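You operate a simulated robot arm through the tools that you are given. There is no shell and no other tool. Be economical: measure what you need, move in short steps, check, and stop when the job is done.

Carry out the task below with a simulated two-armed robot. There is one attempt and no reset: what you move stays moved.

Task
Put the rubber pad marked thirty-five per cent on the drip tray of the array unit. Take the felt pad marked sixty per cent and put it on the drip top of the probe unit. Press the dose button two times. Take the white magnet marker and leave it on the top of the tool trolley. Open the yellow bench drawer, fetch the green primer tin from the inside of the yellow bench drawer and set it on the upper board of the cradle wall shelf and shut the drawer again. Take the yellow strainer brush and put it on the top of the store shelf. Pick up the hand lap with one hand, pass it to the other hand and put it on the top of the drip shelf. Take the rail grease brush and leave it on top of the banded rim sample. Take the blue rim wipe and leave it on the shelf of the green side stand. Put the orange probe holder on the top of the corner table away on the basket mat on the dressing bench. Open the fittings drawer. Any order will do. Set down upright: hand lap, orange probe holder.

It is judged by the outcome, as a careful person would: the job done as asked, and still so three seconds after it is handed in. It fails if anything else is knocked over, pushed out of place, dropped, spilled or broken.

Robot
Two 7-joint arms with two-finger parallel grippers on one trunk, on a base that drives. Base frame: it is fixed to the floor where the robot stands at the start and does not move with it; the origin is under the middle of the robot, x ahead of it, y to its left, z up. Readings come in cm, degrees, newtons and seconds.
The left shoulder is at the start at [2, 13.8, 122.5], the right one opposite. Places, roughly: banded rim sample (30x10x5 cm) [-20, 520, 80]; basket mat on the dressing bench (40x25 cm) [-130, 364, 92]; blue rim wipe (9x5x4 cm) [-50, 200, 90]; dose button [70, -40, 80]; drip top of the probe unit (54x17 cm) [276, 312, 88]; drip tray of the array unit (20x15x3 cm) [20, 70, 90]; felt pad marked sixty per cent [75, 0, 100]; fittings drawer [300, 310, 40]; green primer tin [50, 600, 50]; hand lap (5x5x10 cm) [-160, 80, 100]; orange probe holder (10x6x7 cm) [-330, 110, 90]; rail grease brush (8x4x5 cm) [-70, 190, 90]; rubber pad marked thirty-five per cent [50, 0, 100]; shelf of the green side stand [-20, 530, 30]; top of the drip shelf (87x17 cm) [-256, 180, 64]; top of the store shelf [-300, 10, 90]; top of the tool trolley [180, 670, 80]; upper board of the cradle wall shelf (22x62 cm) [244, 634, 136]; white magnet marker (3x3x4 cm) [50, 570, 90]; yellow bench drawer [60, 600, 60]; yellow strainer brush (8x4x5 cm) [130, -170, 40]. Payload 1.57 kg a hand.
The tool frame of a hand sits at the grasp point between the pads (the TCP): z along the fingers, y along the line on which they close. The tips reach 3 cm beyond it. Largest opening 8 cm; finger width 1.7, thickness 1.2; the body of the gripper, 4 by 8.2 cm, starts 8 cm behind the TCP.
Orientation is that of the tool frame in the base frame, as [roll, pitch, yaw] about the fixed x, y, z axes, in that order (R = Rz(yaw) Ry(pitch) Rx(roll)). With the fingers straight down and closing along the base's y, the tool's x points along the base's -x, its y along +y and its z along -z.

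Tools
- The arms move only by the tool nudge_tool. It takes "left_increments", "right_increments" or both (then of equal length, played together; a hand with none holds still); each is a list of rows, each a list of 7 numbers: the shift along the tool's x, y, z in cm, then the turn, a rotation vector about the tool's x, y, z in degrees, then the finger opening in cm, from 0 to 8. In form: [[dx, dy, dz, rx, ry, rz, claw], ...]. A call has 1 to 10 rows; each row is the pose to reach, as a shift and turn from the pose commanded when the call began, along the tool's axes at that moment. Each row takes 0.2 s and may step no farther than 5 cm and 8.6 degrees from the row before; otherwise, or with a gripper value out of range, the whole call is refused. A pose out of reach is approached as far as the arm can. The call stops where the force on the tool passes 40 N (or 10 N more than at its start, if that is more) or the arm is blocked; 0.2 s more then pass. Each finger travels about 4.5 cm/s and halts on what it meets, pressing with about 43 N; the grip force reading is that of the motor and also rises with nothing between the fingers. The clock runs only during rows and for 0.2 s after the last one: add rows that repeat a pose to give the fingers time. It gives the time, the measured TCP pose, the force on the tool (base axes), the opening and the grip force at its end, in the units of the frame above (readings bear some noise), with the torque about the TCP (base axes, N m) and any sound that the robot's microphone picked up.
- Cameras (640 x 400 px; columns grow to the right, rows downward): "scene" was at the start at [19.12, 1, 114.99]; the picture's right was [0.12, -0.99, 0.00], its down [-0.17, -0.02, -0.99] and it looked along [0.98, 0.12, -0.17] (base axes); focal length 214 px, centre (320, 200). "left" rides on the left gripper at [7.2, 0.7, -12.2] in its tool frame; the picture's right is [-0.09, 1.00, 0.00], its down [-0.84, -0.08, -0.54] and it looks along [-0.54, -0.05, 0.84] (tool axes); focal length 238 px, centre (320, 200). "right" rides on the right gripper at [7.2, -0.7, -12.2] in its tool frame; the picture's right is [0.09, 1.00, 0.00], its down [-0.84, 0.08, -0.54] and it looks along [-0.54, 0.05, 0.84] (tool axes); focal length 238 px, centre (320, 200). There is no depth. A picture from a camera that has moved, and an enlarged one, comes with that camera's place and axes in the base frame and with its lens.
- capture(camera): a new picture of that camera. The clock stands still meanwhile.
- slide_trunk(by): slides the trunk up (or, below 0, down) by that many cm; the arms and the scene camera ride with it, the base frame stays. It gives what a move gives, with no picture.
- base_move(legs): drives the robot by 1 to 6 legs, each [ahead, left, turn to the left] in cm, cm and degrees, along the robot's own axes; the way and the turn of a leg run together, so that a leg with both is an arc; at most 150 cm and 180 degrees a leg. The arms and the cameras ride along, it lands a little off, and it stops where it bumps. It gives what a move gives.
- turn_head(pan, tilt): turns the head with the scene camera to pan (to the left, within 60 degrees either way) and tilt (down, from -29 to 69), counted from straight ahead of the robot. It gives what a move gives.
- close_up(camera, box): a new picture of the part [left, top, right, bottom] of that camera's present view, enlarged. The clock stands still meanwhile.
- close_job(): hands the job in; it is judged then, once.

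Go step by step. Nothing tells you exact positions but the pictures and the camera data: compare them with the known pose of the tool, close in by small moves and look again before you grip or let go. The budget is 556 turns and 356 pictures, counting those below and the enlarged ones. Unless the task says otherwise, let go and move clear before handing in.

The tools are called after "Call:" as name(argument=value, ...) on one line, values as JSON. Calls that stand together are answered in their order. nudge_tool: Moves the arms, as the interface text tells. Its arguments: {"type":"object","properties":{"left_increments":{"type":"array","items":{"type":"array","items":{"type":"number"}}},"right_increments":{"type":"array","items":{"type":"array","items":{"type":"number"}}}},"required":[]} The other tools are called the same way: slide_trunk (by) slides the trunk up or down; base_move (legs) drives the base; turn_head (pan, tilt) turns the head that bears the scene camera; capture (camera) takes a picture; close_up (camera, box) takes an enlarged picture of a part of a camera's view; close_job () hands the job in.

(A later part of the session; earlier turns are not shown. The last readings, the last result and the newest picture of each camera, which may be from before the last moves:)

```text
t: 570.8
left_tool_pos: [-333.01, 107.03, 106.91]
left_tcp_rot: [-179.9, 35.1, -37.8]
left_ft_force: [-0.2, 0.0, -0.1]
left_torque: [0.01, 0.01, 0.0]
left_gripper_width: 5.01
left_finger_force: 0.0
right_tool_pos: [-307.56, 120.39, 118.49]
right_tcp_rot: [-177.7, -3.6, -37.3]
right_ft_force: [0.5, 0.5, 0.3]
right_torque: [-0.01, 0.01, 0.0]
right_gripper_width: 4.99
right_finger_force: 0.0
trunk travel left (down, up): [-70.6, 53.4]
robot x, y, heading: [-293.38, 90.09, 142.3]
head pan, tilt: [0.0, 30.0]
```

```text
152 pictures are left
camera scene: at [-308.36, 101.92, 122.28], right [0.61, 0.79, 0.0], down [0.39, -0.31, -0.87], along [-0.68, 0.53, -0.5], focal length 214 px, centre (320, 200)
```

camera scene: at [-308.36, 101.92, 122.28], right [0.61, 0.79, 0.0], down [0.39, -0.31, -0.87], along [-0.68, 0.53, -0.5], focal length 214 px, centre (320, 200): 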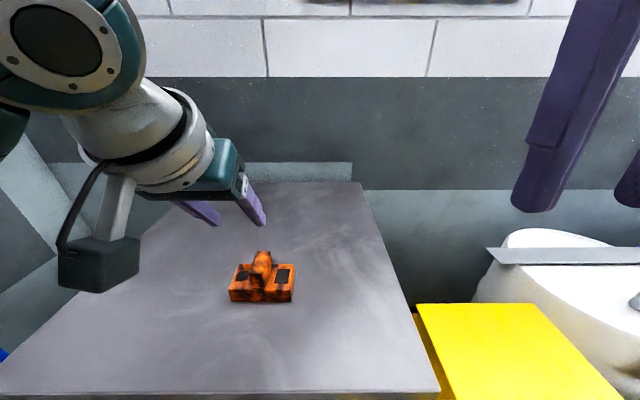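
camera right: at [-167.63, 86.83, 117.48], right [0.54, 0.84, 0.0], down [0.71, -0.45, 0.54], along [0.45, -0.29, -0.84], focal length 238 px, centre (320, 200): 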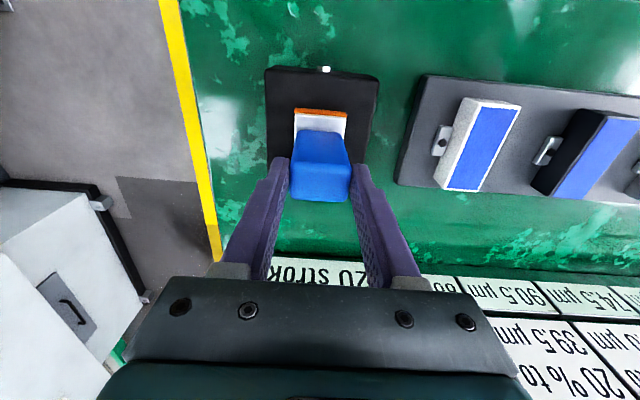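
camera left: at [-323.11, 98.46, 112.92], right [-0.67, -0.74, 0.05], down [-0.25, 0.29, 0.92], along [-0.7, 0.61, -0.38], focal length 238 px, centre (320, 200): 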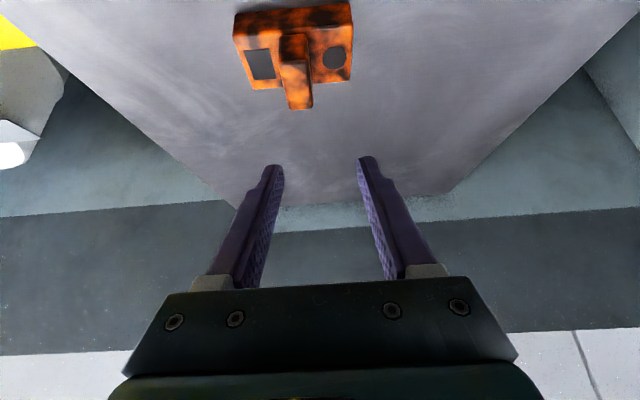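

Call:
nudge_tool(left_increments=[[0.7, -0.5, 2.8, 0, 0, 0, 5], [1.4, -1, 5.6, 0, 0, 0, 5], [2.1, -1.45, 8.3, 0, 0, 0, 5]])

Call:
close_up(camera="left", box=[220, 40, 420, 190])

Call:
close_up(camera="scene", box=[180, 190, 340, 310])

```text
t: 571.6
left_tool_pos: [-334.46, 110.14, 98.97]
left_tcp_rot: [-179.9, 35.1, -37.8]
left_ft_force: [0.0, 0.6, -0.1]
left_torque: [0.0, 0.0, 0.01]
left_gripper_width: 5.02
left_finger_force: 0.2
right_tool_pos: [-307.57, 120.55, 118.5]
right_tcp_rot: [-177.7, -3.7, -37.1]
right_ft_force: [0.8, 0.3, 0.1]
right_torque: [0.0, 0.0, 0.02]
right_gripper_width: 5.02
right_finger_force: 0.1
trunk travel left (down, up): [-70.6, 53.4]
robot x, y, heading: [-292.98, 90.21, 141.8]
head pan, tilt: [0.0, 30.0]
```

```text
2.67 times, centred on (320, 115) of left
camera zoom: at [-324.53, 101.46, 104.9], right [-0.67, -0.74, 0.05], down [-0.25, 0.29, 0.92], along [-0.7, 0.61, -0.38], focal length 636 px, centre (320, 427)
```

zoom: 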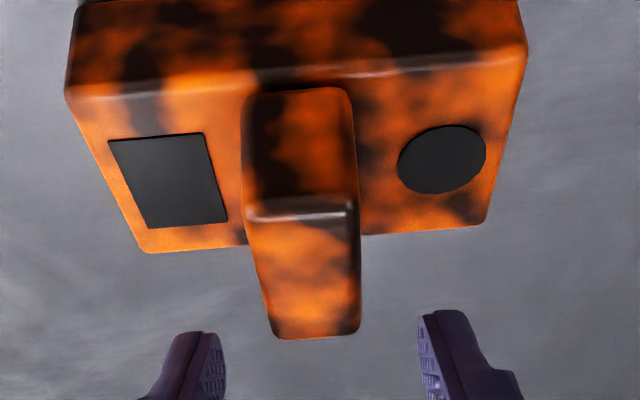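

```text
3.33 times, centred on (260, 250) of scene
camera zoom: at [-308.36, 101.93, 122.28], right [0.61, 0.79, 0.0], down [0.39, -0.31, -0.87], along [-0.68, 0.53, -0.5], focal length 715 px, centre (520, 33)
```

zoom: 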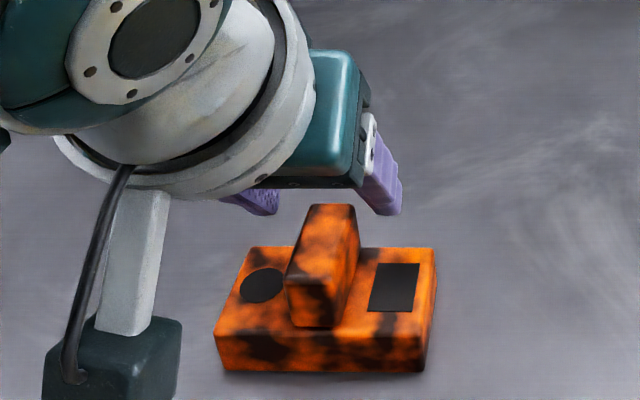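

Call:
nudge_tool(left_increments=[[0, -0.4, 1.8, 0, 0, 0, 5], [0.7, -0.4, 3.4, 0, 0, 0, 5], [1.5, -0.4, 4.7, 0, 0, 0, 5], [1.5, -0.4, 4.7, 0, 0, 0, 3.5], [1.5, -0.4, 4.7, 0, 0, 0, 2], [1.5, -0.4, 4.7, 0, 0, 0, 1], [1.5, -0.4, 4.7, 0, 0, 0, 1]])

Call:
close_up(camera="left", box=[220, 60, 420, 210])

```text
t: 573.2
left_tool_pos: [-335.25, 111.28, 94.43]
left_tcp_rot: [-179.9, 34.9, -37.9]
left_ft_force: [0.0, -0.4, -0.2]
left_torque: [0.01, 0.12, -0.02]
left_gripper_width: 2.38
left_finger_force: 30.7
right_tool_pos: [-307.48, 120.47, 118.51]
right_tcp_rot: [-177.7, -3.6, -37.2]
right_ft_force: [-0.1, 0.0, -0.6]
right_torque: [0.02, -0.01, 0.0]
right_gripper_width: 5.02
right_finger_force: 0.1
trunk travel left (down, up): [-70.6, 53.4]
robot x, y, heading: [-292.76, 90.42, 142.0]
head pan, tilt: [0.0, 30.0]
```

```text
2.67 times, centred on (320, 135) of left
camera zoom: at [-325.43, 102.65, 100.27], right [-0.67, -0.74, 0.05], down [-0.25, 0.29, 0.92], along [-0.7, 0.61, -0.38], focal length 636 px, centre (320, 373)
```

zoom: 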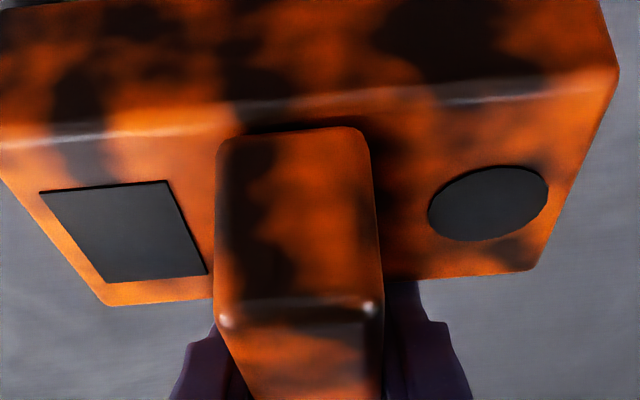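

Holder gripped by its ridge. Lift and back away.

Call:
nudge_tool(left_increments=[[-1.2, 0, -1.7, 0, 0, 0, 1], [-3.4, 0, -4.9, 0, 0, 0, 1], [-5.7, 0, -8.2, 0, 0, 0, 1], [-7, 0, -10, 0, 0, 0, 1]])

Call:
base_move(legs=[[-40, 0, 0]])

Call:
capture(camera="scene")

```text
t: 574.2
left_tool_pos: [-335.17, 111.27, 106.68]
left_tcp_rot: [180.0, 34.9, -38.0]
left_ft_force: [-0.4, 0.2, -2.9]
left_torque: [0.08, 0.07, 0.0]
left_gripper_width: 2.35
left_finger_force: 35.6
right_tool_pos: [-307.5, 120.36, 118.55]
right_tcp_rot: [-177.6, -3.7, -37.2]
right_ft_force: [-0.1, -0.1, 0.0]
right_torque: [-0.03, -0.01, 0.0]
right_gripper_width: 5.01
right_finger_force: 0.0
trunk travel left (down, up): [-70.6, 53.4]
robot x, y, heading: [-293.23, 90.12, 142.2]
head pan, tilt: [0.0, 30.0]
```

```text
t: 576.8
left_tool_pos: [-303.08, 86.43, 106.41]
left_tcp_rot: [-179.9, 34.9, -38.1]
left_ft_force: [0.3, 0.5, -3.2]
left_torque: [0.05, 0.08, 0.02]
left_gripper_width: 2.39
left_finger_force: 35.7
right_tool_pos: [-275.31, 95.6, 118.45]
right_tcp_rot: [-177.7, -3.7, -37.4]
right_ft_force: [0.0, -0.1, 0.5]
right_torque: [0.02, 0.0, -0.02]
right_gripper_width: 5.0
right_finger_force: 0.1
trunk travel left (down, up): [-70.6, 53.4]
robot x, y, heading: [-260.92, 65.15, 141.7]
head pan, tilt: [0.0, 30.0]
```

```text
148 pictures are left
camera scene: at [-276.28, 76.96, 122.27], right [0.62, 0.79, 0.0], down [0.39, -0.31, -0.87], along [-0.68, 0.53, -0.5], focal length 214 px, centre (320, 200)
```

scene: 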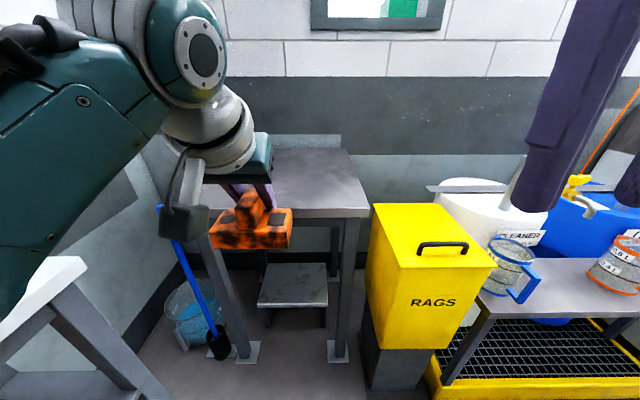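

Call:
slide_trunk(by=8)

Call:
base_move(legs=[[0, 0, -89.5], [0, -8, 0], [100, 0, 0]])

Call:
turn_head(pan=0, tilt=22)

Call:
capture(camera="scene")

```text
t: 577.9
left_tool_pos: [-303.28, 86.41, 114.39]
left_tcp_rot: [-179.9, 34.9, -38.2]
left_ft_force: [-0.1, 0.3, -3.1]
left_torque: [0.07, 0.12, -0.04]
left_gripper_width: 2.32
left_finger_force: 36.3
right_tool_pos: [-275.44, 95.5, 126.42]
right_tcp_rot: [-177.7, -3.7, -37.3]
right_ft_force: [0.6, -0.7, 0.7]
right_torque: [0.03, -0.04, -0.02]
right_gripper_width: 5.0
right_finger_force: 0.0
trunk travel left (down, up): [-78.6, 45.4]
robot x, y, heading: [-261.16, 65.16, 142.1]
head pan, tilt: [0.0, 30.0]
```

```text
t: 587.8
left_tool_pos: [-169.54, 182.76, 114.63]
left_tcp_rot: [-179.9, 35.0, -128.1]
left_ft_force: [0.2, -0.1, -3.0]
left_torque: [0.07, -0.05, -0.01]
left_gripper_width: 2.36
left_finger_force: 35.7
right_tool_pos: [-160.7, 155.04, 126.46]
right_tcp_rot: [-177.8, -3.7, -127.4]
right_ft_force: [0.2, -0.4, 1.1]
right_torque: [0.01, -0.02, 0.03]
right_gripper_width: 4.99
right_finger_force: 0.0
trunk travel left (down, up): [-78.6, 45.4]
robot x, y, heading: [-190.86, 140.84, 51.7]
head pan, tilt: [0.0, 30.0]
```

```text
t: 588.5
left_tool_pos: [-169.57, 182.74, 114.47]
left_tcp_rot: [-179.9, 35.0, -128.2]
left_ft_force: [0.1, 0.7, -2.9]
left_torque: [0.08, -0.06, -0.02]
left_gripper_width: 2.35
left_finger_force: 35.5
right_tool_pos: [-160.56, 155.0, 126.43]
right_tcp_rot: [-177.8, -3.7, -127.5]
right_ft_force: [0.1, -0.3, -0.4]
right_torque: [-0.03, 0.0, 0.0]
right_gripper_width: 5.01
right_finger_force: 0.0
trunk travel left (down, up): [-78.6, 45.4]
robot x, y, heading: [-190.92, 140.78, 51.8]
head pan, tilt: [0.0, 22.0]
```

```text
147 pictures are left
camera scene: at [-179.02, 156.0, 131.55], right [0.79, -0.62, 0.0], down [-0.23, -0.29, -0.93], along [0.57, 0.73, -0.38], focal length 214 px, centre (320, 200)
```

scene: 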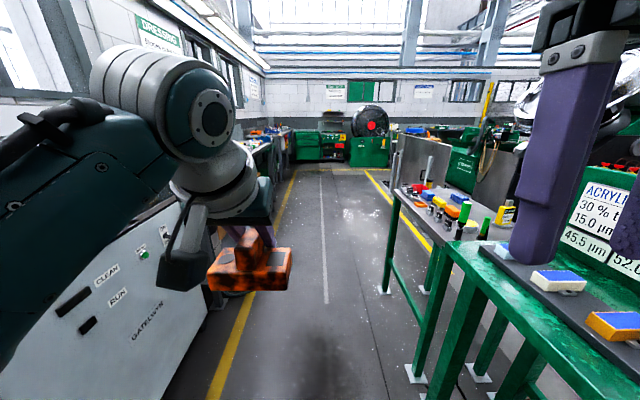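

Call:
base_move(legs=[[80, 6, 0], [60, 0, 0]])

Call:
turn_head(pan=40, tilt=28)

Call:
capture(camera="scene")

```text
t: 595.8
left_tool_pos: [-88.82, 299.24, 114.53]
left_tcp_rot: [-180.0, 34.9, -126.4]
left_ft_force: [0.2, -0.7, -3.2]
left_torque: [0.06, -0.02, 0.03]
left_gripper_width: 2.37
left_finger_force: 35.6
right_tool_pos: [-78.95, 271.85, 126.41]
right_tcp_rot: [-177.7, -3.6, -125.7]
right_ft_force: [-0.1, -0.3, -0.2]
right_torque: [-0.01, 0.0, 0.0]
right_gripper_width: 5.02
right_finger_force: 0.0
trunk travel left (down, up): [-78.6, 45.4]
robot x, y, heading: [-108.56, 256.77, 53.3]
head pan, tilt: [0.0, 22.0]
```

```text
t: 596.9
left_tool_pos: [-88.73, 299.33, 114.36]
left_tcp_rot: [-179.9, 34.9, -126.4]
left_ft_force: [0.2, -0.5, -3.2]
left_torque: [0.05, -0.08, -0.01]
left_gripper_width: 2.34
left_finger_force: 36.2
right_tool_pos: [-78.99, 271.98, 126.41]
right_tcp_rot: [-177.8, -3.7, -125.7]
right_ft_force: [-0.2, -0.7, -0.5]
right_torque: [0.01, -0.02, 0.02]
right_gripper_width: 5.01
right_finger_force: 0.0
trunk travel left (down, up): [-78.6, 45.4]
robot x, y, heading: [-108.66, 257.0, 53.5]
head pan, tilt: [40.0, 28.0]
```

```text
146 pictures are left
camera scene: at [-103.43, 273.85, 130.59], right [1.0, 0.06, 0.0], down [0.03, -0.47, -0.88], along [-0.05, 0.88, -0.47], focal length 214 px, centre (320, 200)
```

scene: 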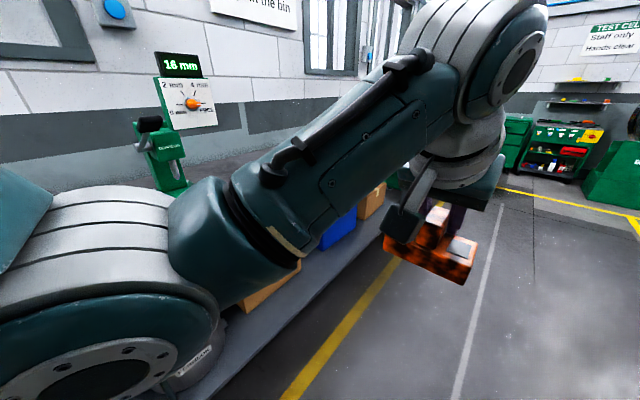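

Call:
base_move(legs=[[78, -6, 0], [0, 0, 88.5]])

Call:
turn_head(pan=0, tilt=30)

Call:
capture(camera="scene")

```text
t: 605.0
left_tool_pos: [-98.78, 338.15, 114.48]
left_tcp_rot: [-179.9, 35.0, -37.2]
left_ft_force: [0.3, -0.2, -3.1]
left_torque: [0.01, 0.05, 0.01]
left_gripper_width: 2.34
left_finger_force: 35.5
right_tool_pos: [-71.13, 347.53, 126.43]
right_tcp_rot: [-177.6, -3.7, -36.4]
right_ft_force: [0.0, 0.2, -0.2]
right_torque: [0.02, 0.01, 0.02]
right_gripper_width: 5.0
right_finger_force: 0.1
trunk travel left (down, up): [-78.6, 45.4]
robot x, y, heading: [-56.68, 317.36, 142.9]
head pan, tilt: [40.0, 28.0]
```

```text
t: 606.0
left_tool_pos: [-98.63, 338.03, 114.58]
left_tcp_rot: [-179.9, 34.8, -37.3]
left_ft_force: [0.9, 0.3, -2.4]
left_torque: [0.05, 0.07, 0.03]
left_gripper_width: 2.36
left_finger_force: 35.7
right_tool_pos: [-71.1, 347.61, 126.48]
right_tcp_rot: [-177.7, -3.7, -36.5]
right_ft_force: [0.1, 0.1, 0.1]
right_torque: [-0.02, 0.02, 0.0]
right_gripper_width: 5.02
right_finger_force: 0.0
trunk travel left (down, up): [-78.6, 45.4]
robot x, y, heading: [-56.32, 317.71, 142.8]
head pan, tilt: [0.0, 30.0]
```

```text
145 pictures are left
camera scene: at [-71.77, 329.03, 130.27], right [0.6, 0.8, 0.0], down [0.4, -0.3, -0.87], along [-0.69, 0.52, -0.5], focal length 214 px, centre (320, 200)
```

scene: 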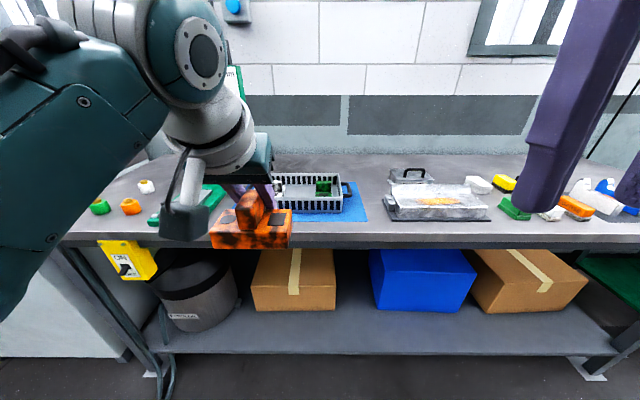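

Call:
base_move(legs=[[0, 28, 0]])

Call:
close_up(camera="scene", box=[260, 120, 520, 290])

```text
t: 608.0
left_tool_pos: [-115.72, 315.83, 114.44]
left_tcp_rot: [-179.9, 35.0, -37.5]
left_ft_force: [-0.7, -0.1, -3.2]
left_torque: [0.04, 0.07, -0.01]
left_gripper_width: 2.39
left_finger_force: 35.6
right_tool_pos: [-88.25, 325.08, 126.46]
right_tcp_rot: [-177.7, -3.7, -36.8]
right_ft_force: [0.4, -0.5, 0.1]
right_torque: [-0.01, 0.0, -0.03]
right_gripper_width: 5.0
right_finger_force: 0.0
trunk travel left (down, up): [-78.6, 45.4]
robot x, y, heading: [-73.8, 295.23, 142.5]
head pan, tilt: [0.0, 30.0]
```

```text
2.35 times, centred on (390, 205) of scene
camera zoom: at [-88.92, 306.57, 130.27], right [0.61, 0.79, 0.0], down [0.4, -0.3, -0.87], along [-0.69, 0.53, -0.5], focal length 505 px, centre (155, 188)
```

zoom: 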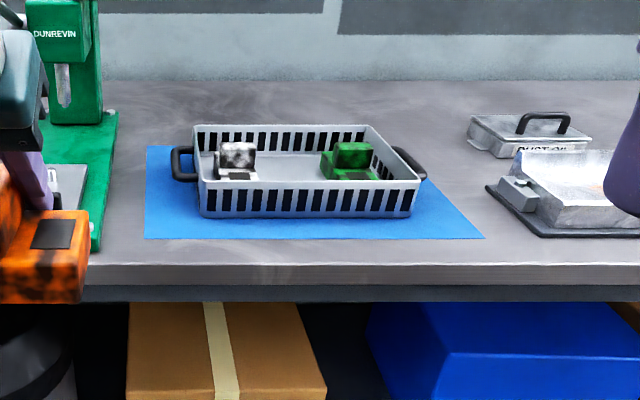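

The blue mat (40×25) carries a basket; there is a free strip in front of the basket. I'll move in above that strip and check with the hand camera.

Call:
base_move(legs=[[0, -23, -0.5], [28, 0, 0]])

Call:
capture(camera="left")

Call:
capture(camera="scene")

```text
t: 611.3
left_tool_pos: [-123.39, 352.05, 114.54]
left_tcp_rot: [-179.9, 34.8, -38.1]
left_ft_force: [0.1, 0.6, -3.5]
left_torque: [0.04, 0.04, 0.03]
left_gripper_width: 2.38
left_finger_force: 35.9
right_tool_pos: [-95.75, 361.06, 126.44]
right_tcp_rot: [-177.6, -3.8, -37.4]
right_ft_force: [-0.5, -0.3, -0.8]
right_torque: [0.02, -0.04, 0.02]
right_gripper_width: 5.0
right_finger_force: 0.0
trunk travel left (down, up): [-78.6, 45.4]
robot x, y, heading: [-81.39, 330.87, 141.9]
head pan, tilt: [0.0, 30.0]
```

```text
143 pictures are left
camera left: at [-113.51, 343.37, 120.4], right [-0.67, -0.74, 0.05], down [-0.25, 0.29, 0.92], along [-0.69, 0.61, -0.38], focal length 238 px, centre (320, 200)
```

left: 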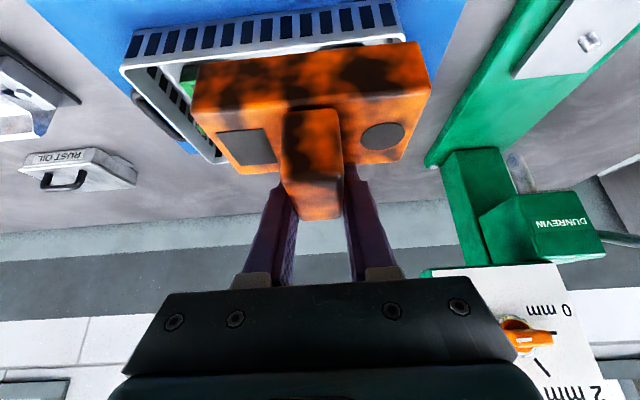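

```text
142 pictures are left
camera scene: at [-96.54, 342.51, 130.27], right [0.62, 0.79, 0.0], down [0.39, -0.31, -0.87], along [-0.68, 0.53, -0.5], focal length 214 px, centre (320, 200)
```

scene: 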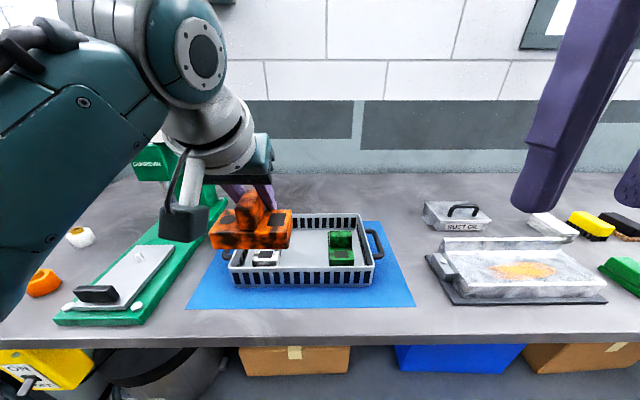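

The strip in front is too narrow, but the strip left of the basket (≈6.5 cm wide) fits the holder turned by 90°. I'll come in at an angle from the left with the robot turned 45° right.

Call:
base_move(legs=[[-26, 0, 0], [0, 0, -45], [0, 40, 0]])

Call:
nudge_tool(left_increments=[[0, 0, 0, 4.3, 0, 6.1, 1], [0, 0, 0, 8.6, 0, 12.3, 1], [0, 0, 0, 12.9, 0, 18.4, 1], [0, 0, 0, 17.2, 0, 24.6, 1], [0, 0, 0, 21.5, 0, 30.7, 1], [0, 0, 0, 25.8, 0, 36.9, 1]])

Call:
capture(camera="scene")

```text
t: 617.4
left_tool_pos: [-117.33, 353.19, 114.42]
left_tcp_rot: [-179.9, 34.8, -81.9]
left_ft_force: [-0.4, -0.3, -2.9]
left_torque: [0.09, 0.02, -0.05]
left_gripper_width: 2.35
left_finger_force: 35.5
right_tool_pos: [-91.09, 340.48, 126.44]
right_tcp_rot: [-177.8, -3.7, -81.2]
right_ft_force: [-0.6, -0.7, -0.3]
right_torque: [0.0, 0.0, 0.03]
right_gripper_width: 5.02
right_finger_force: 0.0
trunk travel left (down, up): [-78.6, 45.4]
robot x, y, heading: [-101.78, 308.87, 98.2]
head pan, tilt: [0.0, 30.0]
```

```text
t: 618.8
left_tool_pos: [-117.19, 353.15, 114.45]
left_tcp_rot: [-179.9, 34.9, -127.1]
left_ft_force: [-0.7, 0.3, -3.3]
left_torque: [0.05, -0.05, 0.01]
left_gripper_width: 2.41
left_finger_force: 35.5
right_tool_pos: [-91.29, 340.56, 126.42]
right_tcp_rot: [-177.7, -3.7, -81.1]
right_ft_force: [-0.1, 0.6, 1.1]
right_torque: [-0.01, 0.0, 0.01]
right_gripper_width: 5.0
right_finger_force: 0.1
trunk travel left (down, up): [-78.6, 45.4]
robot x, y, heading: [-102.14, 309.05, 98.2]
head pan, tilt: [0.0, 30.0]
```

```text
141 pictures are left
camera scene: at [-104.61, 327.66, 130.27], right [0.99, 0.14, 0.0], down [0.07, -0.5, -0.87], along [-0.12, 0.86, -0.5], focal length 214 px, centre (320, 200)
```

scene: 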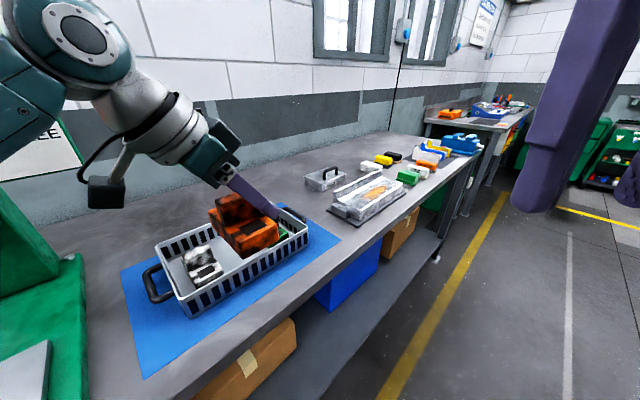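

Call:
base_move(legs=[[0, 13, 0]])

Call:
capture(camera="left")

Call:
capture(camera="scene")

```text
t: 620.1
left_tool_pos: [-129.0, 351.05, 114.35]
left_tcp_rot: [-179.1, 35.4, -127.0]
left_ft_force: [0.3, 0.2, -2.8]
left_torque: [0.07, -0.05, -0.02]
left_gripper_width: 2.37
left_finger_force: 35.7
right_tool_pos: [-103.67, 338.63, 126.46]
right_tcp_rot: [-177.6, -3.7, -80.9]
right_ft_force: [0.6, -0.5, -0.1]
right_torque: [0.01, -0.01, 0.02]
right_gripper_width: 5.01
right_finger_force: 0.1
trunk travel left (down, up): [-78.6, 45.4]
robot x, y, heading: [-114.3, 307.11, 98.4]
head pan, tilt: [0.0, 30.0]
stopped in leg 1: the robot was blocked; the commanded pose is now the measured one
```

```text
140 pictures are left
camera left: at [-137.31, 340.99, 120.24], right [-0.74, 0.67, 0.04], down [0.28, 0.25, 0.93], along [0.61, 0.7, -0.37], focal length 238 px, centre (320, 200)
```

left: 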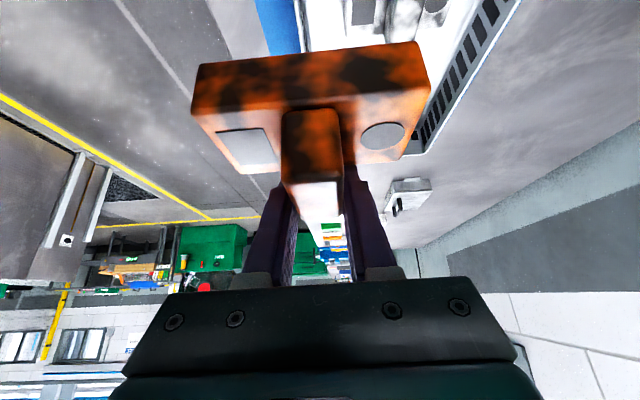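

```text
139 pictures are left
camera scene: at [-117.1, 325.68, 130.23], right [0.99, 0.14, 0.0], down [0.07, -0.5, -0.87], along [-0.12, 0.86, -0.5], focal length 214 px, centre (320, 200)
```

scene: 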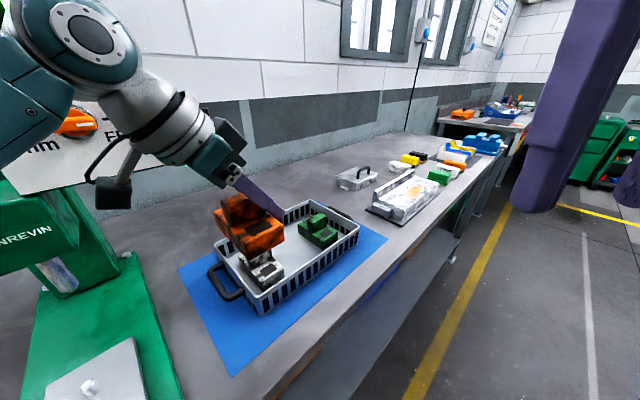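

The robot was stopped, probably by my left elbow touching the gauge stand. I'll step back right a little and check it.

Call:
base_move(legs=[[0, -6, 0]])

Call:
turn_head(pan=50, tilt=20)

Call:
capture(camera="scene")

```text
t: 621.1
left_tool_pos: [-123.5, 352.02, 114.59]
left_tcp_rot: [-179.4, 35.3, -127.1]
left_ft_force: [0.4, 0.5, -2.1]
left_torque: [0.07, -0.05, -0.03]
left_gripper_width: 2.36
left_finger_force: 35.8
right_tool_pos: [-98.04, 339.55, 126.48]
right_tcp_rot: [-177.6, -3.7, -80.9]
right_ft_force: [1.1, -0.7, 0.8]
right_torque: [0.02, 0.03, -0.02]
right_gripper_width: 5.0
right_finger_force: 0.0
trunk travel left (down, up): [-78.6, 45.4]
robot x, y, heading: [-108.63, 308.04, 98.2]
head pan, tilt: [0.0, 30.0]
```

```text
t: 622.3
left_tool_pos: [-123.44, 351.98, 114.57]
left_tcp_rot: [-179.4, 35.3, -127.2]
left_ft_force: [0.0, 0.4, -3.0]
left_torque: [0.08, -0.08, 0.03]
left_gripper_width: 2.37
left_finger_force: 35.5
right_tool_pos: [-97.98, 339.47, 126.47]
right_tcp_rot: [-177.7, -3.7, -80.9]
right_ft_force: [0.5, 0.5, -0.6]
right_torque: [0.01, -0.02, 0.01]
right_gripper_width: 5.02
right_finger_force: 0.1
trunk travel left (down, up): [-78.6, 45.4]
robot x, y, heading: [-108.74, 308.34, 98.4]
head pan, tilt: [50.0, 20.0]
```

```text
138 pictures are left
camera scene: at [-118.02, 322.6, 131.88], right [0.53, 0.85, 0.0], down [0.29, -0.18, -0.94], along [-0.8, 0.49, -0.34], focal length 214 px, centre (320, 200)
```

scene: 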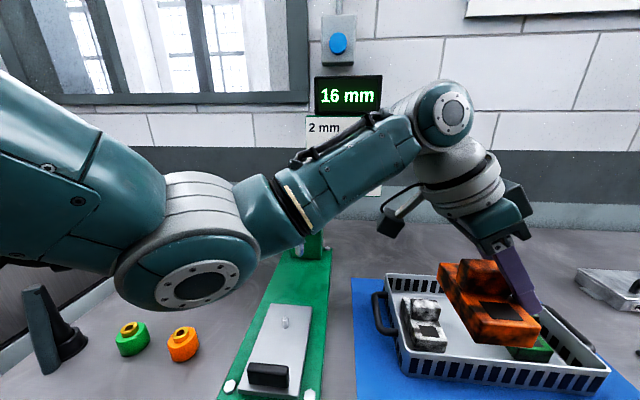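

Call:
nudge_tool(left_increments=[[1.8, -1.6, -1.3, 0, 0, 0, 1], [3.6, -3.3, -2.5, 0, 0, 0, 1], [5.3, -4.9, -3.8, 0.5, 0, 0, 1]])

Call:
base_move(legs=[[0, 5, 0]])

Call:
capture(camera="scene")

```text
t: 623.1
left_tool_pos: [-123.44, 343.64, 114.92]
left_tcp_rot: [-178.9, 35.4, -127.2]
left_ft_force: [0.1, 1.5, -3.2]
left_torque: [0.05, -0.07, -0.02]
left_gripper_width: 2.36
left_finger_force: 35.4
right_tool_pos: [-97.94, 339.57, 126.45]
right_tcp_rot: [-177.7, -3.7, -80.9]
right_ft_force: [0.6, 0.7, -0.1]
right_torque: [0.0, 0.03, 0.0]
right_gripper_width: 5.0
right_finger_force: 0.2
trunk travel left (down, up): [-78.6, 45.4]
robot x, y, heading: [-108.4, 307.79, 98.6]
head pan, tilt: [50.0, 20.0]
```

```text
t: 624.0
left_tool_pos: [-128.46, 343.01, 114.86]
left_tcp_rot: [-179.0, 35.3, -127.3]
left_ft_force: [-0.3, -0.1, -2.5]
left_torque: [0.06, -0.08, -0.03]
left_gripper_width: 2.37
left_finger_force: 35.8
right_tool_pos: [-103.04, 338.76, 126.5]
right_tcp_rot: [-177.8, -3.8, -81.0]
right_ft_force: [0.0, 0.2, 0.6]
right_torque: [-0.03, 0.01, 0.0]
right_gripper_width: 5.02
right_finger_force: 0.0
trunk travel left (down, up): [-78.6, 45.4]
robot x, y, heading: [-113.74, 307.15, 98.1]
head pan, tilt: [50.0, 20.0]
```

```text
137 pictures are left
camera scene: at [-122.93, 321.89, 131.88], right [0.53, 0.85, 0.0], down [0.29, -0.18, -0.94], along [-0.8, 0.5, -0.34], focal length 214 px, centre (320, 200)
```

scene: 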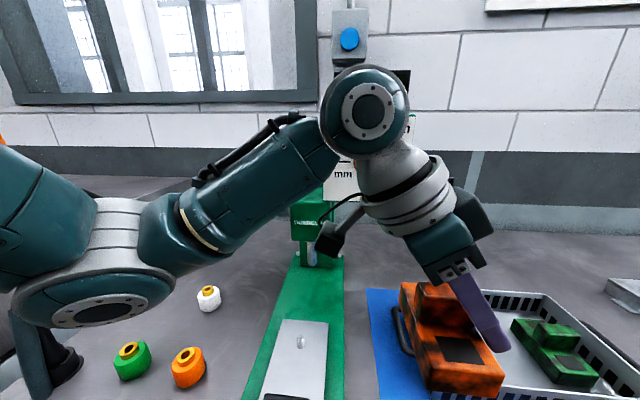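

Call:
nudge_tool(left_increments=[[0.7, 1.5, -0.5, 0, 0, 0, 1], [1.3, 3, -0.9, 0, 0, 0, 1], [1.9, 4.4, -1.4, 0, 0, 0, 1]])

Call:
turn_head(pan=30, tilt=40)

Call:
capture(camera="scene")

Call:
capture(camera="left")

```text
t: 625.0
left_tool_pos: [-127.64, 343.44, 114.7]
left_tcp_rot: [-175.5, 38.0, -129.0]
left_ft_force: [0.3, 0.8, -2.8]
left_torque: [0.07, -0.04, 0.02]
left_gripper_width: 2.34
left_finger_force: 35.9
right_tool_pos: [-100.79, 338.59, 126.62]
right_tcp_rot: [-176.5, -4.0, -81.4]
right_ft_force: [0.2, -0.3, 0.1]
right_torque: [-0.01, 0.01, 0.01]
right_gripper_width: 4.99
right_finger_force: 0.1
trunk travel left (down, up): [-78.6, 45.4]
robot x, y, heading: [-112.37, 307.46, 97.9]
head pan, tilt: [50.0, 20.0]
stopped in row 3 (left hand): the arm was blocked; the commanded pose is now the measured one
```

```text
t: 625.9
left_tool_pos: [-127.74, 343.36, 114.83]
left_tcp_rot: [-175.3, 38.2, -128.9]
left_ft_force: [0.2, 0.2, -2.8]
left_torque: [0.02, -0.07, -0.01]
left_gripper_width: 2.34
left_finger_force: 36.0
right_tool_pos: [-101.03, 338.57, 126.74]
right_tcp_rot: [-176.4, -4.0, -81.4]
right_ft_force: [-0.4, -0.8, -0.6]
right_torque: [-0.01, -0.01, 0.02]
right_gripper_width: 4.99
right_finger_force: 0.1
trunk travel left (down, up): [-78.6, 45.4]
robot x, y, heading: [-113.31, 307.26, 98.0]
head pan, tilt: [30.0, 40.0]
```

```text
136 pictures are left
camera scene: at [-118.37, 323.58, 128.61], right [0.79, 0.62, 0.02], down [0.41, -0.51, -0.76], along [-0.46, 0.6, -0.65], focal length 214 px, centre (320, 200)
```

scene: 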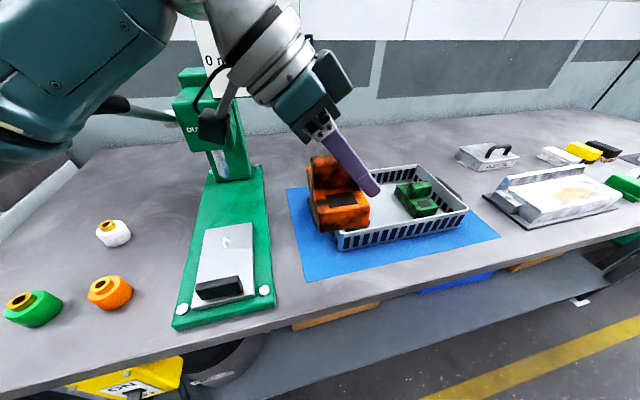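

```text
135 pictures are left
camera left: at [-137.16, 333.92, 119.9], right [-0.7, 0.72, -0.01], down [0.23, 0.23, 0.95], along [0.68, 0.66, -0.32], focal length 238 px, centre (320, 200)
```

left: 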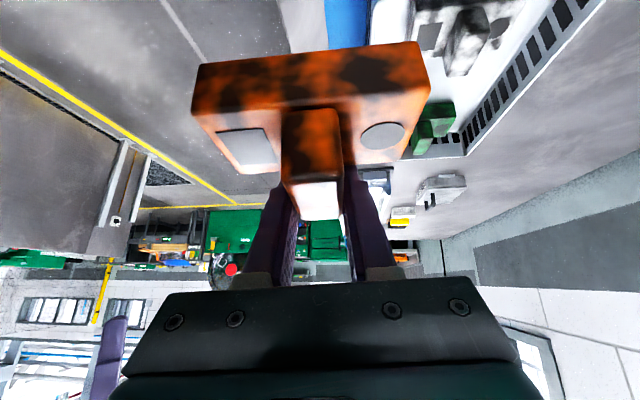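

The forearm presses against the gauge stand's lever. I'll withdraw at once and look at the stand.

Call:
base_move(legs=[[0, -12, 0]])

Call:
capture(camera="scene")

```text
t: 627.1
left_tool_pos: [-118.95, 345.11, 114.96]
left_tcp_rot: [-177.5, 36.7, -128.9]
left_ft_force: [0.3, 1.4, -2.7]
left_torque: [0.04, -0.02, -0.01]
left_gripper_width: 2.39
left_finger_force: 36.1
right_tool_pos: [-90.69, 340.45, 126.51]
right_tcp_rot: [-177.7, -3.7, -81.2]
right_ft_force: [0.5, 1.3, 0.0]
right_torque: [0.0, 0.0, 0.0]
right_gripper_width: 4.99
right_finger_force: 0.1
trunk travel left (down, up): [-78.6, 45.4]
robot x, y, heading: [-101.17, 309.12, 98.2]
head pan, tilt: [30.0, 40.0]
```

```text
134 pictures are left
camera scene: at [-108.14, 325.34, 128.74], right [0.79, 0.61, 0.0], down [0.4, -0.51, -0.77], along [-0.47, 0.6, -0.64], focal length 214 px, centre (320, 200)
```

scene: 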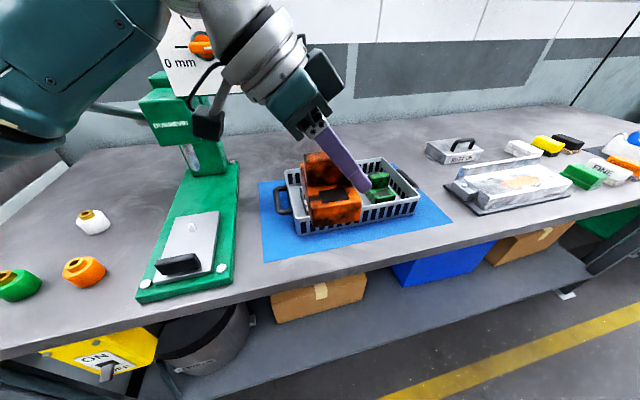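

Call:
base_move(legs=[[-24, -22, 0], [0, 0, 44]])

Call:
nudge_tool(left_increments=[[0, 0, 0, 3.5, 0, 5.9, 1], [0, 0, 0, 7, 0, 11.7, 1], [0, 0, 0, 11, 0, 17.6, 1], [0, 0, 0, 15, 0, 23.5, 1], [0, 0, 0, 19, 0, 29.3, 1], [0, 0, 0, 23, 0, 34, 1]])

Call:
turn_head(pan=0, tilt=35)

Call:
capture(camera="scene")

```text
t: 631.3
left_tool_pos: [-114.22, 301.69, 115.13]
left_tcp_rot: [-177.5, 36.9, -83.8]
left_ft_force: [0.8, 0.0, -3.8]
left_torque: [0.07, -0.01, 0.03]
left_gripper_width: 2.34
left_finger_force: 36.1
right_tool_pos: [-90.86, 318.22, 126.5]
right_tcp_rot: [-177.7, -3.6, -36.0]
right_ft_force: [0.5, -0.1, -0.5]
right_torque: [0.0, -0.03, 0.04]
right_gripper_width: 4.98
right_finger_force: 0.1
trunk travel left (down, up): [-78.6, 45.4]
robot x, y, heading: [-76.38, 288.66, 142.8]
head pan, tilt: [30.0, 40.0]
```

```text
t: 632.7
left_tool_pos: [-114.15, 301.65, 115.22]
left_tcp_rot: [179.6, 37.4, -126.7]
left_ft_force: [0.9, -0.3, -3.6]
left_torque: [0.07, -0.07, -0.05]
left_gripper_width: 2.39
left_finger_force: 35.5
right_tool_pos: [-90.94, 318.24, 126.39]
right_tcp_rot: [-177.7, -3.8, -36.1]
right_ft_force: [-0.9, 0.8, -0.3]
right_torque: [0.04, 0.03, 0.0]
right_gripper_width: 5.01
right_finger_force: 0.1
trunk travel left (down, up): [-78.6, 45.4]
robot x, y, heading: [-76.14, 288.3, 143.1]
head pan, tilt: [30.0, 40.0]
```

```text
t: 633.6
left_tool_pos: [-114.23, 301.74, 115.17]
left_tcp_rot: [179.7, 37.4, -126.5]
left_ft_force: [-0.6, -0.5, -3.8]
left_torque: [0.05, -0.06, 0.0]
left_gripper_width: 2.38
left_finger_force: 35.7
right_tool_pos: [-90.87, 318.15, 126.34]
right_tcp_rot: [-177.7, -3.7, -36.1]
right_ft_force: [0.1, 0.0, -0.1]
right_torque: [-0.01, 0.04, 0.0]
right_gripper_width: 5.0
right_finger_force: 0.0
trunk travel left (down, up): [-78.6, 45.4]
robot x, y, heading: [-76.31, 288.63, 142.8]
head pan, tilt: [0.0, 35.0]
```

```text
133 pictures are left
camera scene: at [-91.22, 299.54, 129.49], right [0.6, 0.8, 0.0], down [0.46, -0.34, -0.82], along [-0.65, 0.49, -0.57], focal length 214 px, centre (320, 200)
```

scene: 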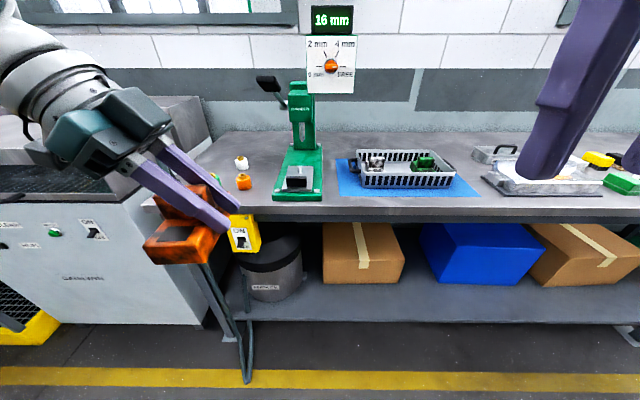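

The stand looks undisturbed, and this hand direction works with the robot facing the bench. I'll approach the left strip this way.

Call:
base_move(legs=[[0, -22, -0.8], [32, 0, 0]])

Call:
capture(camera="scene")

Call:
capture(camera="left")

```text
t: 637.0
left_tool_pos: [-125.32, 338.95, 115.09]
left_tcp_rot: [179.7, 37.4, -127.5]
left_ft_force: [0.4, 0.7, -3.0]
left_torque: [0.06, -0.06, -0.02]
left_gripper_width: 2.41
left_finger_force: 35.8
right_tool_pos: [-101.65, 355.04, 126.49]
right_tcp_rot: [-177.6, -3.8, -37.0]
right_ft_force: [0.1, 0.2, -0.8]
right_torque: [-0.01, 0.0, 0.01]
right_gripper_width: 5.0
right_finger_force: 0.1
trunk travel left (down, up): [-78.6, 45.4]
robot x, y, heading: [-87.57, 325.25, 142.0]
head pan, tilt: [0.0, 35.0]
```

```text
132 pictures are left
camera scene: at [-102.37, 336.4, 129.49], right [0.62, 0.79, 0.0], down [0.45, -0.35, -0.82], along [-0.65, 0.5, -0.57], focal length 214 px, centre (320, 200)
```

scene: 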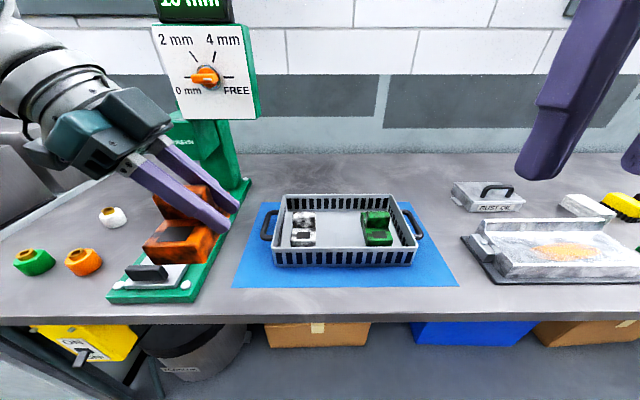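

```text
131 pictures are left
camera left: at [-133.69, 328.69, 120.47], right [-0.75, 0.66, 0.06], down [0.27, 0.22, 0.94], along [0.61, 0.72, -0.34], focal length 238 px, centre (320, 200)
```

left: 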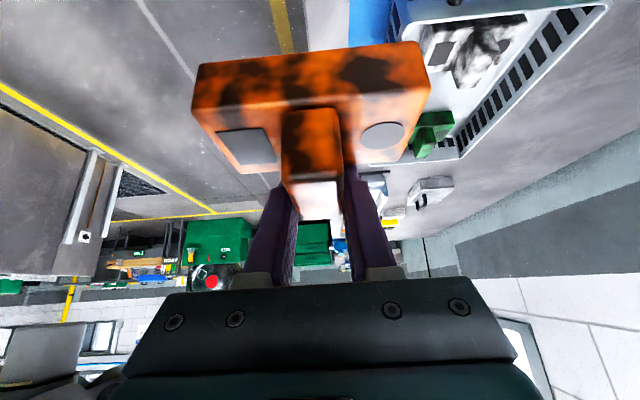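

Call:
base_move(legs=[[9.4, 1.4, 0]])

Call:
capture(camera="scene")

```text
t: 638.1
left_tool_pos: [-133.55, 343.89, 115.13]
left_tcp_rot: [179.9, 37.4, -127.7]
left_ft_force: [0.0, 0.2, -2.8]
left_torque: [0.09, -0.05, -0.01]
left_gripper_width: 2.39
left_finger_force: 36.0
right_tool_pos: [-109.84, 359.77, 126.43]
right_tcp_rot: [-177.7, -3.7, -37.3]
right_ft_force: [-0.6, 0.2, -0.4]
right_torque: [0.02, 0.0, 0.01]
right_gripper_width: 5.0
right_finger_force: 0.1
trunk travel left (down, up): [-78.6, 45.4]
robot x, y, heading: [-95.77, 329.51, 141.7]
head pan, tilt: [0.0, 35.0]
```

```text
130 pictures are left
camera scene: at [-110.68, 341.17, 129.49], right [0.62, 0.79, 0.0], down [0.45, -0.35, -0.82], along [-0.64, 0.51, -0.57], focal length 214 px, centre (320, 200)
```

scene: 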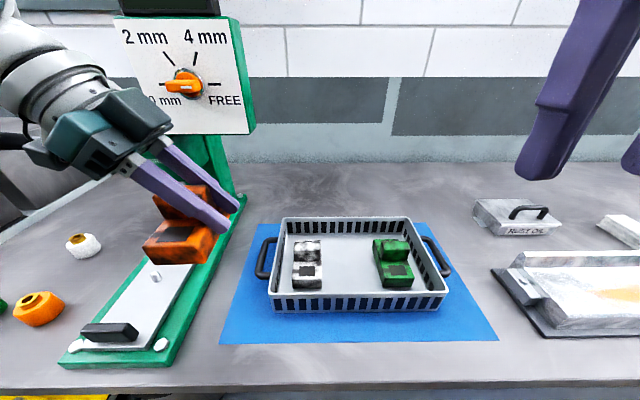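

Call:
nudge_tool(left_increments=[[2, 0, 2.6, 0, 1, 0, 1], [4, 0, 5.2, 0, 2, 0, 1], [6, 0, 7.8, 0, 2.5, 0, 1], [7.3, 0, 9.5, 0, 2.5, 0, 1]])

Call:
capture(camera="scene")

Call:
capture(camera="left")

```text
t: 639.1
left_tool_pos: [-133.54, 343.8, 103.1]
left_tcp_rot: [179.8, 34.9, -127.8]
left_ft_force: [-0.1, 0.0, -2.7]
left_torque: [0.05, -0.07, 0.0]
left_gripper_width: 2.4
left_finger_force: 36.1
right_tool_pos: [-109.96, 359.85, 126.39]
right_tcp_rot: [-177.7, -3.8, -37.3]
right_ft_force: [-0.1, -0.8, 0.3]
right_torque: [0.04, 0.01, -0.01]
right_gripper_width: 5.01
right_finger_force: 0.1
trunk travel left (down, up): [-78.6, 45.4]
robot x, y, heading: [-95.93, 329.76, 141.8]
head pan, tilt: [0.0, 35.0]
```

```text
129 pictures are left
camera scene: at [-110.68, 341.18, 129.49], right [0.62, 0.79, 0.0], down [0.45, -0.35, -0.82], along [-0.64, 0.51, -0.57], focal length 214 px, centre (320, 200)
```

scene: 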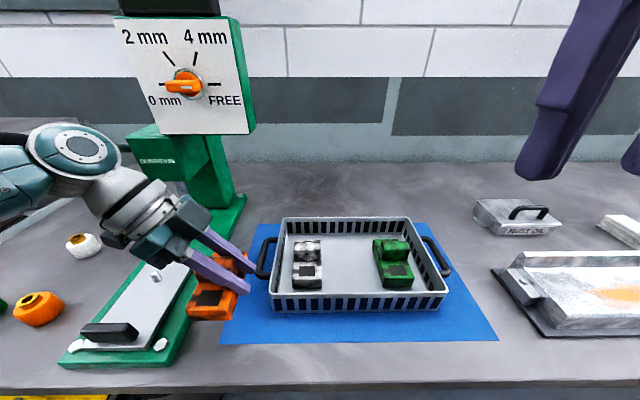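

```text
128 pictures are left
camera left: at [-141.79, 333.82, 109.01], right [-0.74, 0.67, 0.06], down [0.29, 0.25, 0.92], along [0.6, 0.7, -0.38], focal length 238 px, centre (320, 200)
```

left: 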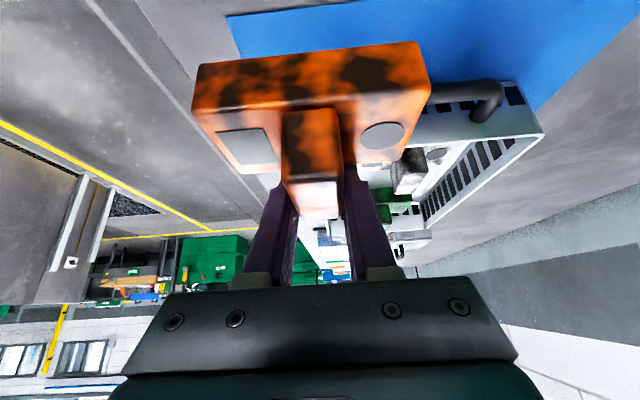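

Call:
nudge_tool(left_increments=[[-1, 0, 0.7, 0, 0, 0, 1], [-2.1, 0, 1.4, 0, 0, 0, 1]])

Call:
close_up(camera="scene", box=[140, 200, 340, 360])

Call:
capture(camera="left")

```text
t: 639.7
left_tool_pos: [-132.0, 345.67, 103.08]
left_tcp_rot: [179.7, 35.0, -127.8]
left_ft_force: [0.1, 0.9, -2.9]
left_torque: [0.07, -0.05, 0.01]
left_gripper_width: 2.36
left_finger_force: 35.3
right_tool_pos: [-109.91, 359.68, 126.49]
right_tcp_rot: [-177.7, -3.8, -37.3]
right_ft_force: [0.3, 0.2, -0.3]
right_torque: [0.02, 0.0, 0.0]
right_gripper_width: 5.0
right_finger_force: 0.1
trunk travel left (down, up): [-78.6, 45.4]
robot x, y, heading: [-95.97, 329.68, 141.6]
head pan, tilt: [0.0, 35.0]
```

```text
2.50 times, centred on (240, 280) of scene
camera zoom: at [-110.69, 341.18, 129.49], right [0.62, 0.79, 0.0], down [0.45, -0.35, -0.82], along [-0.64, 0.51, -0.57], focal length 536 px, centre (520, 0)
```

zoom: 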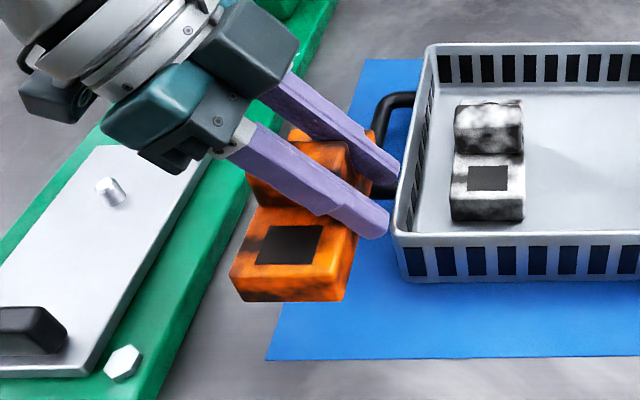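

```text
126 pictures are left
camera left: at [-140.23, 335.75, 109.05], right [-0.74, 0.67, 0.06], down [0.29, 0.25, 0.92], along [0.6, 0.7, -0.38], focal length 238 px, centre (320, 200)
```

left: 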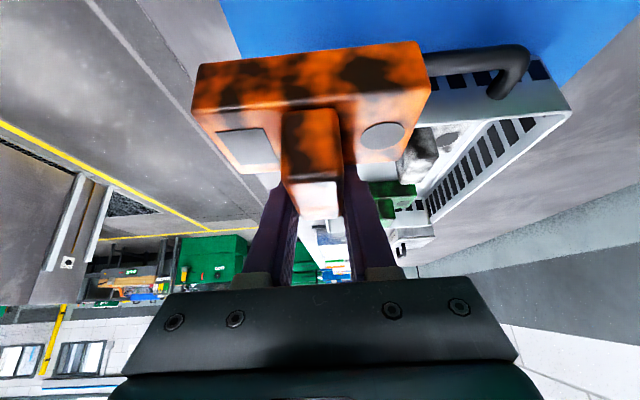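

The fingertips would meet the basket on this side; on the right strip they point away from it. I'll lift over the basket and move to the right strip.

Call:
nudge_tool(left_increments=[[-2.3, 0, -3.3, 0, 0, 0, 1], [-4.6, 0, -6.6, 0, 0, 0, 1], [-6.3, 0, -9, 0, 0, 0, 1]])

Call:
base_move(legs=[[0, -36, 0]])

Call:
capture(camera="scene")

```text
t: 640.5
left_tool_pos: [-131.94, 345.65, 114.28]
left_tcp_rot: [179.8, 34.9, -127.6]
left_ft_force: [0.5, -0.5, -3.4]
left_torque: [0.04, -0.06, -0.02]
left_gripper_width: 2.36
left_finger_force: 35.7
right_tool_pos: [-110.05, 359.88, 126.55]
right_tcp_rot: [-177.7, -3.8, -37.3]
right_ft_force: [0.0, 0.3, -0.6]
right_torque: [-0.02, 0.01, -0.01]
right_gripper_width: 5.0
right_finger_force: 0.0
trunk travel left (down, up): [-78.6, 45.4]
robot x, y, heading: [-95.86, 329.7, 141.6]
head pan, tilt: [0.0, 35.0]
```

```text
t: 642.9
left_tool_pos: [-109.72, 374.08, 114.25]
left_tcp_rot: [179.8, 34.9, -127.5]
left_ft_force: [-1.1, -0.4, -3.2]
left_torque: [0.06, -0.03, 0.03]
left_gripper_width: 2.37
left_finger_force: 35.8
right_tool_pos: [-87.78, 388.09, 126.47]
right_tcp_rot: [-177.7, -3.7, -37.1]
right_ft_force: [0.6, 0.3, -0.6]
right_torque: [0.02, 0.0, 0.03]
right_gripper_width: 4.99
right_finger_force: 0.0
trunk travel left (down, up): [-78.6, 45.4]
robot x, y, heading: [-73.31, 357.98, 142.1]
head pan, tilt: [0.0, 35.0]
```

```text
125 pictures are left
camera scene: at [-88.45, 369.5, 129.49], right [0.62, 0.79, 0.0], down [0.45, -0.35, -0.82], along [-0.64, 0.51, -0.57], focal length 214 px, centre (320, 200)
```

scene: 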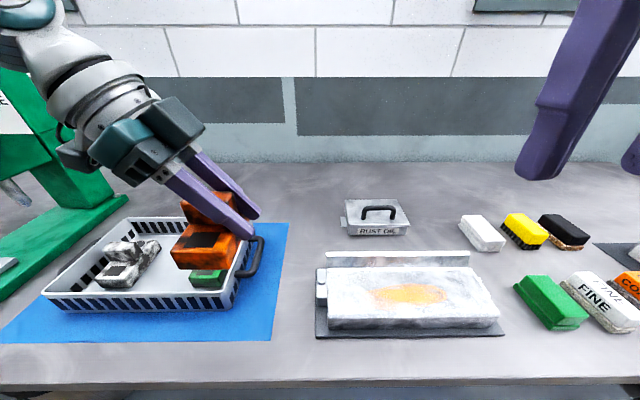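

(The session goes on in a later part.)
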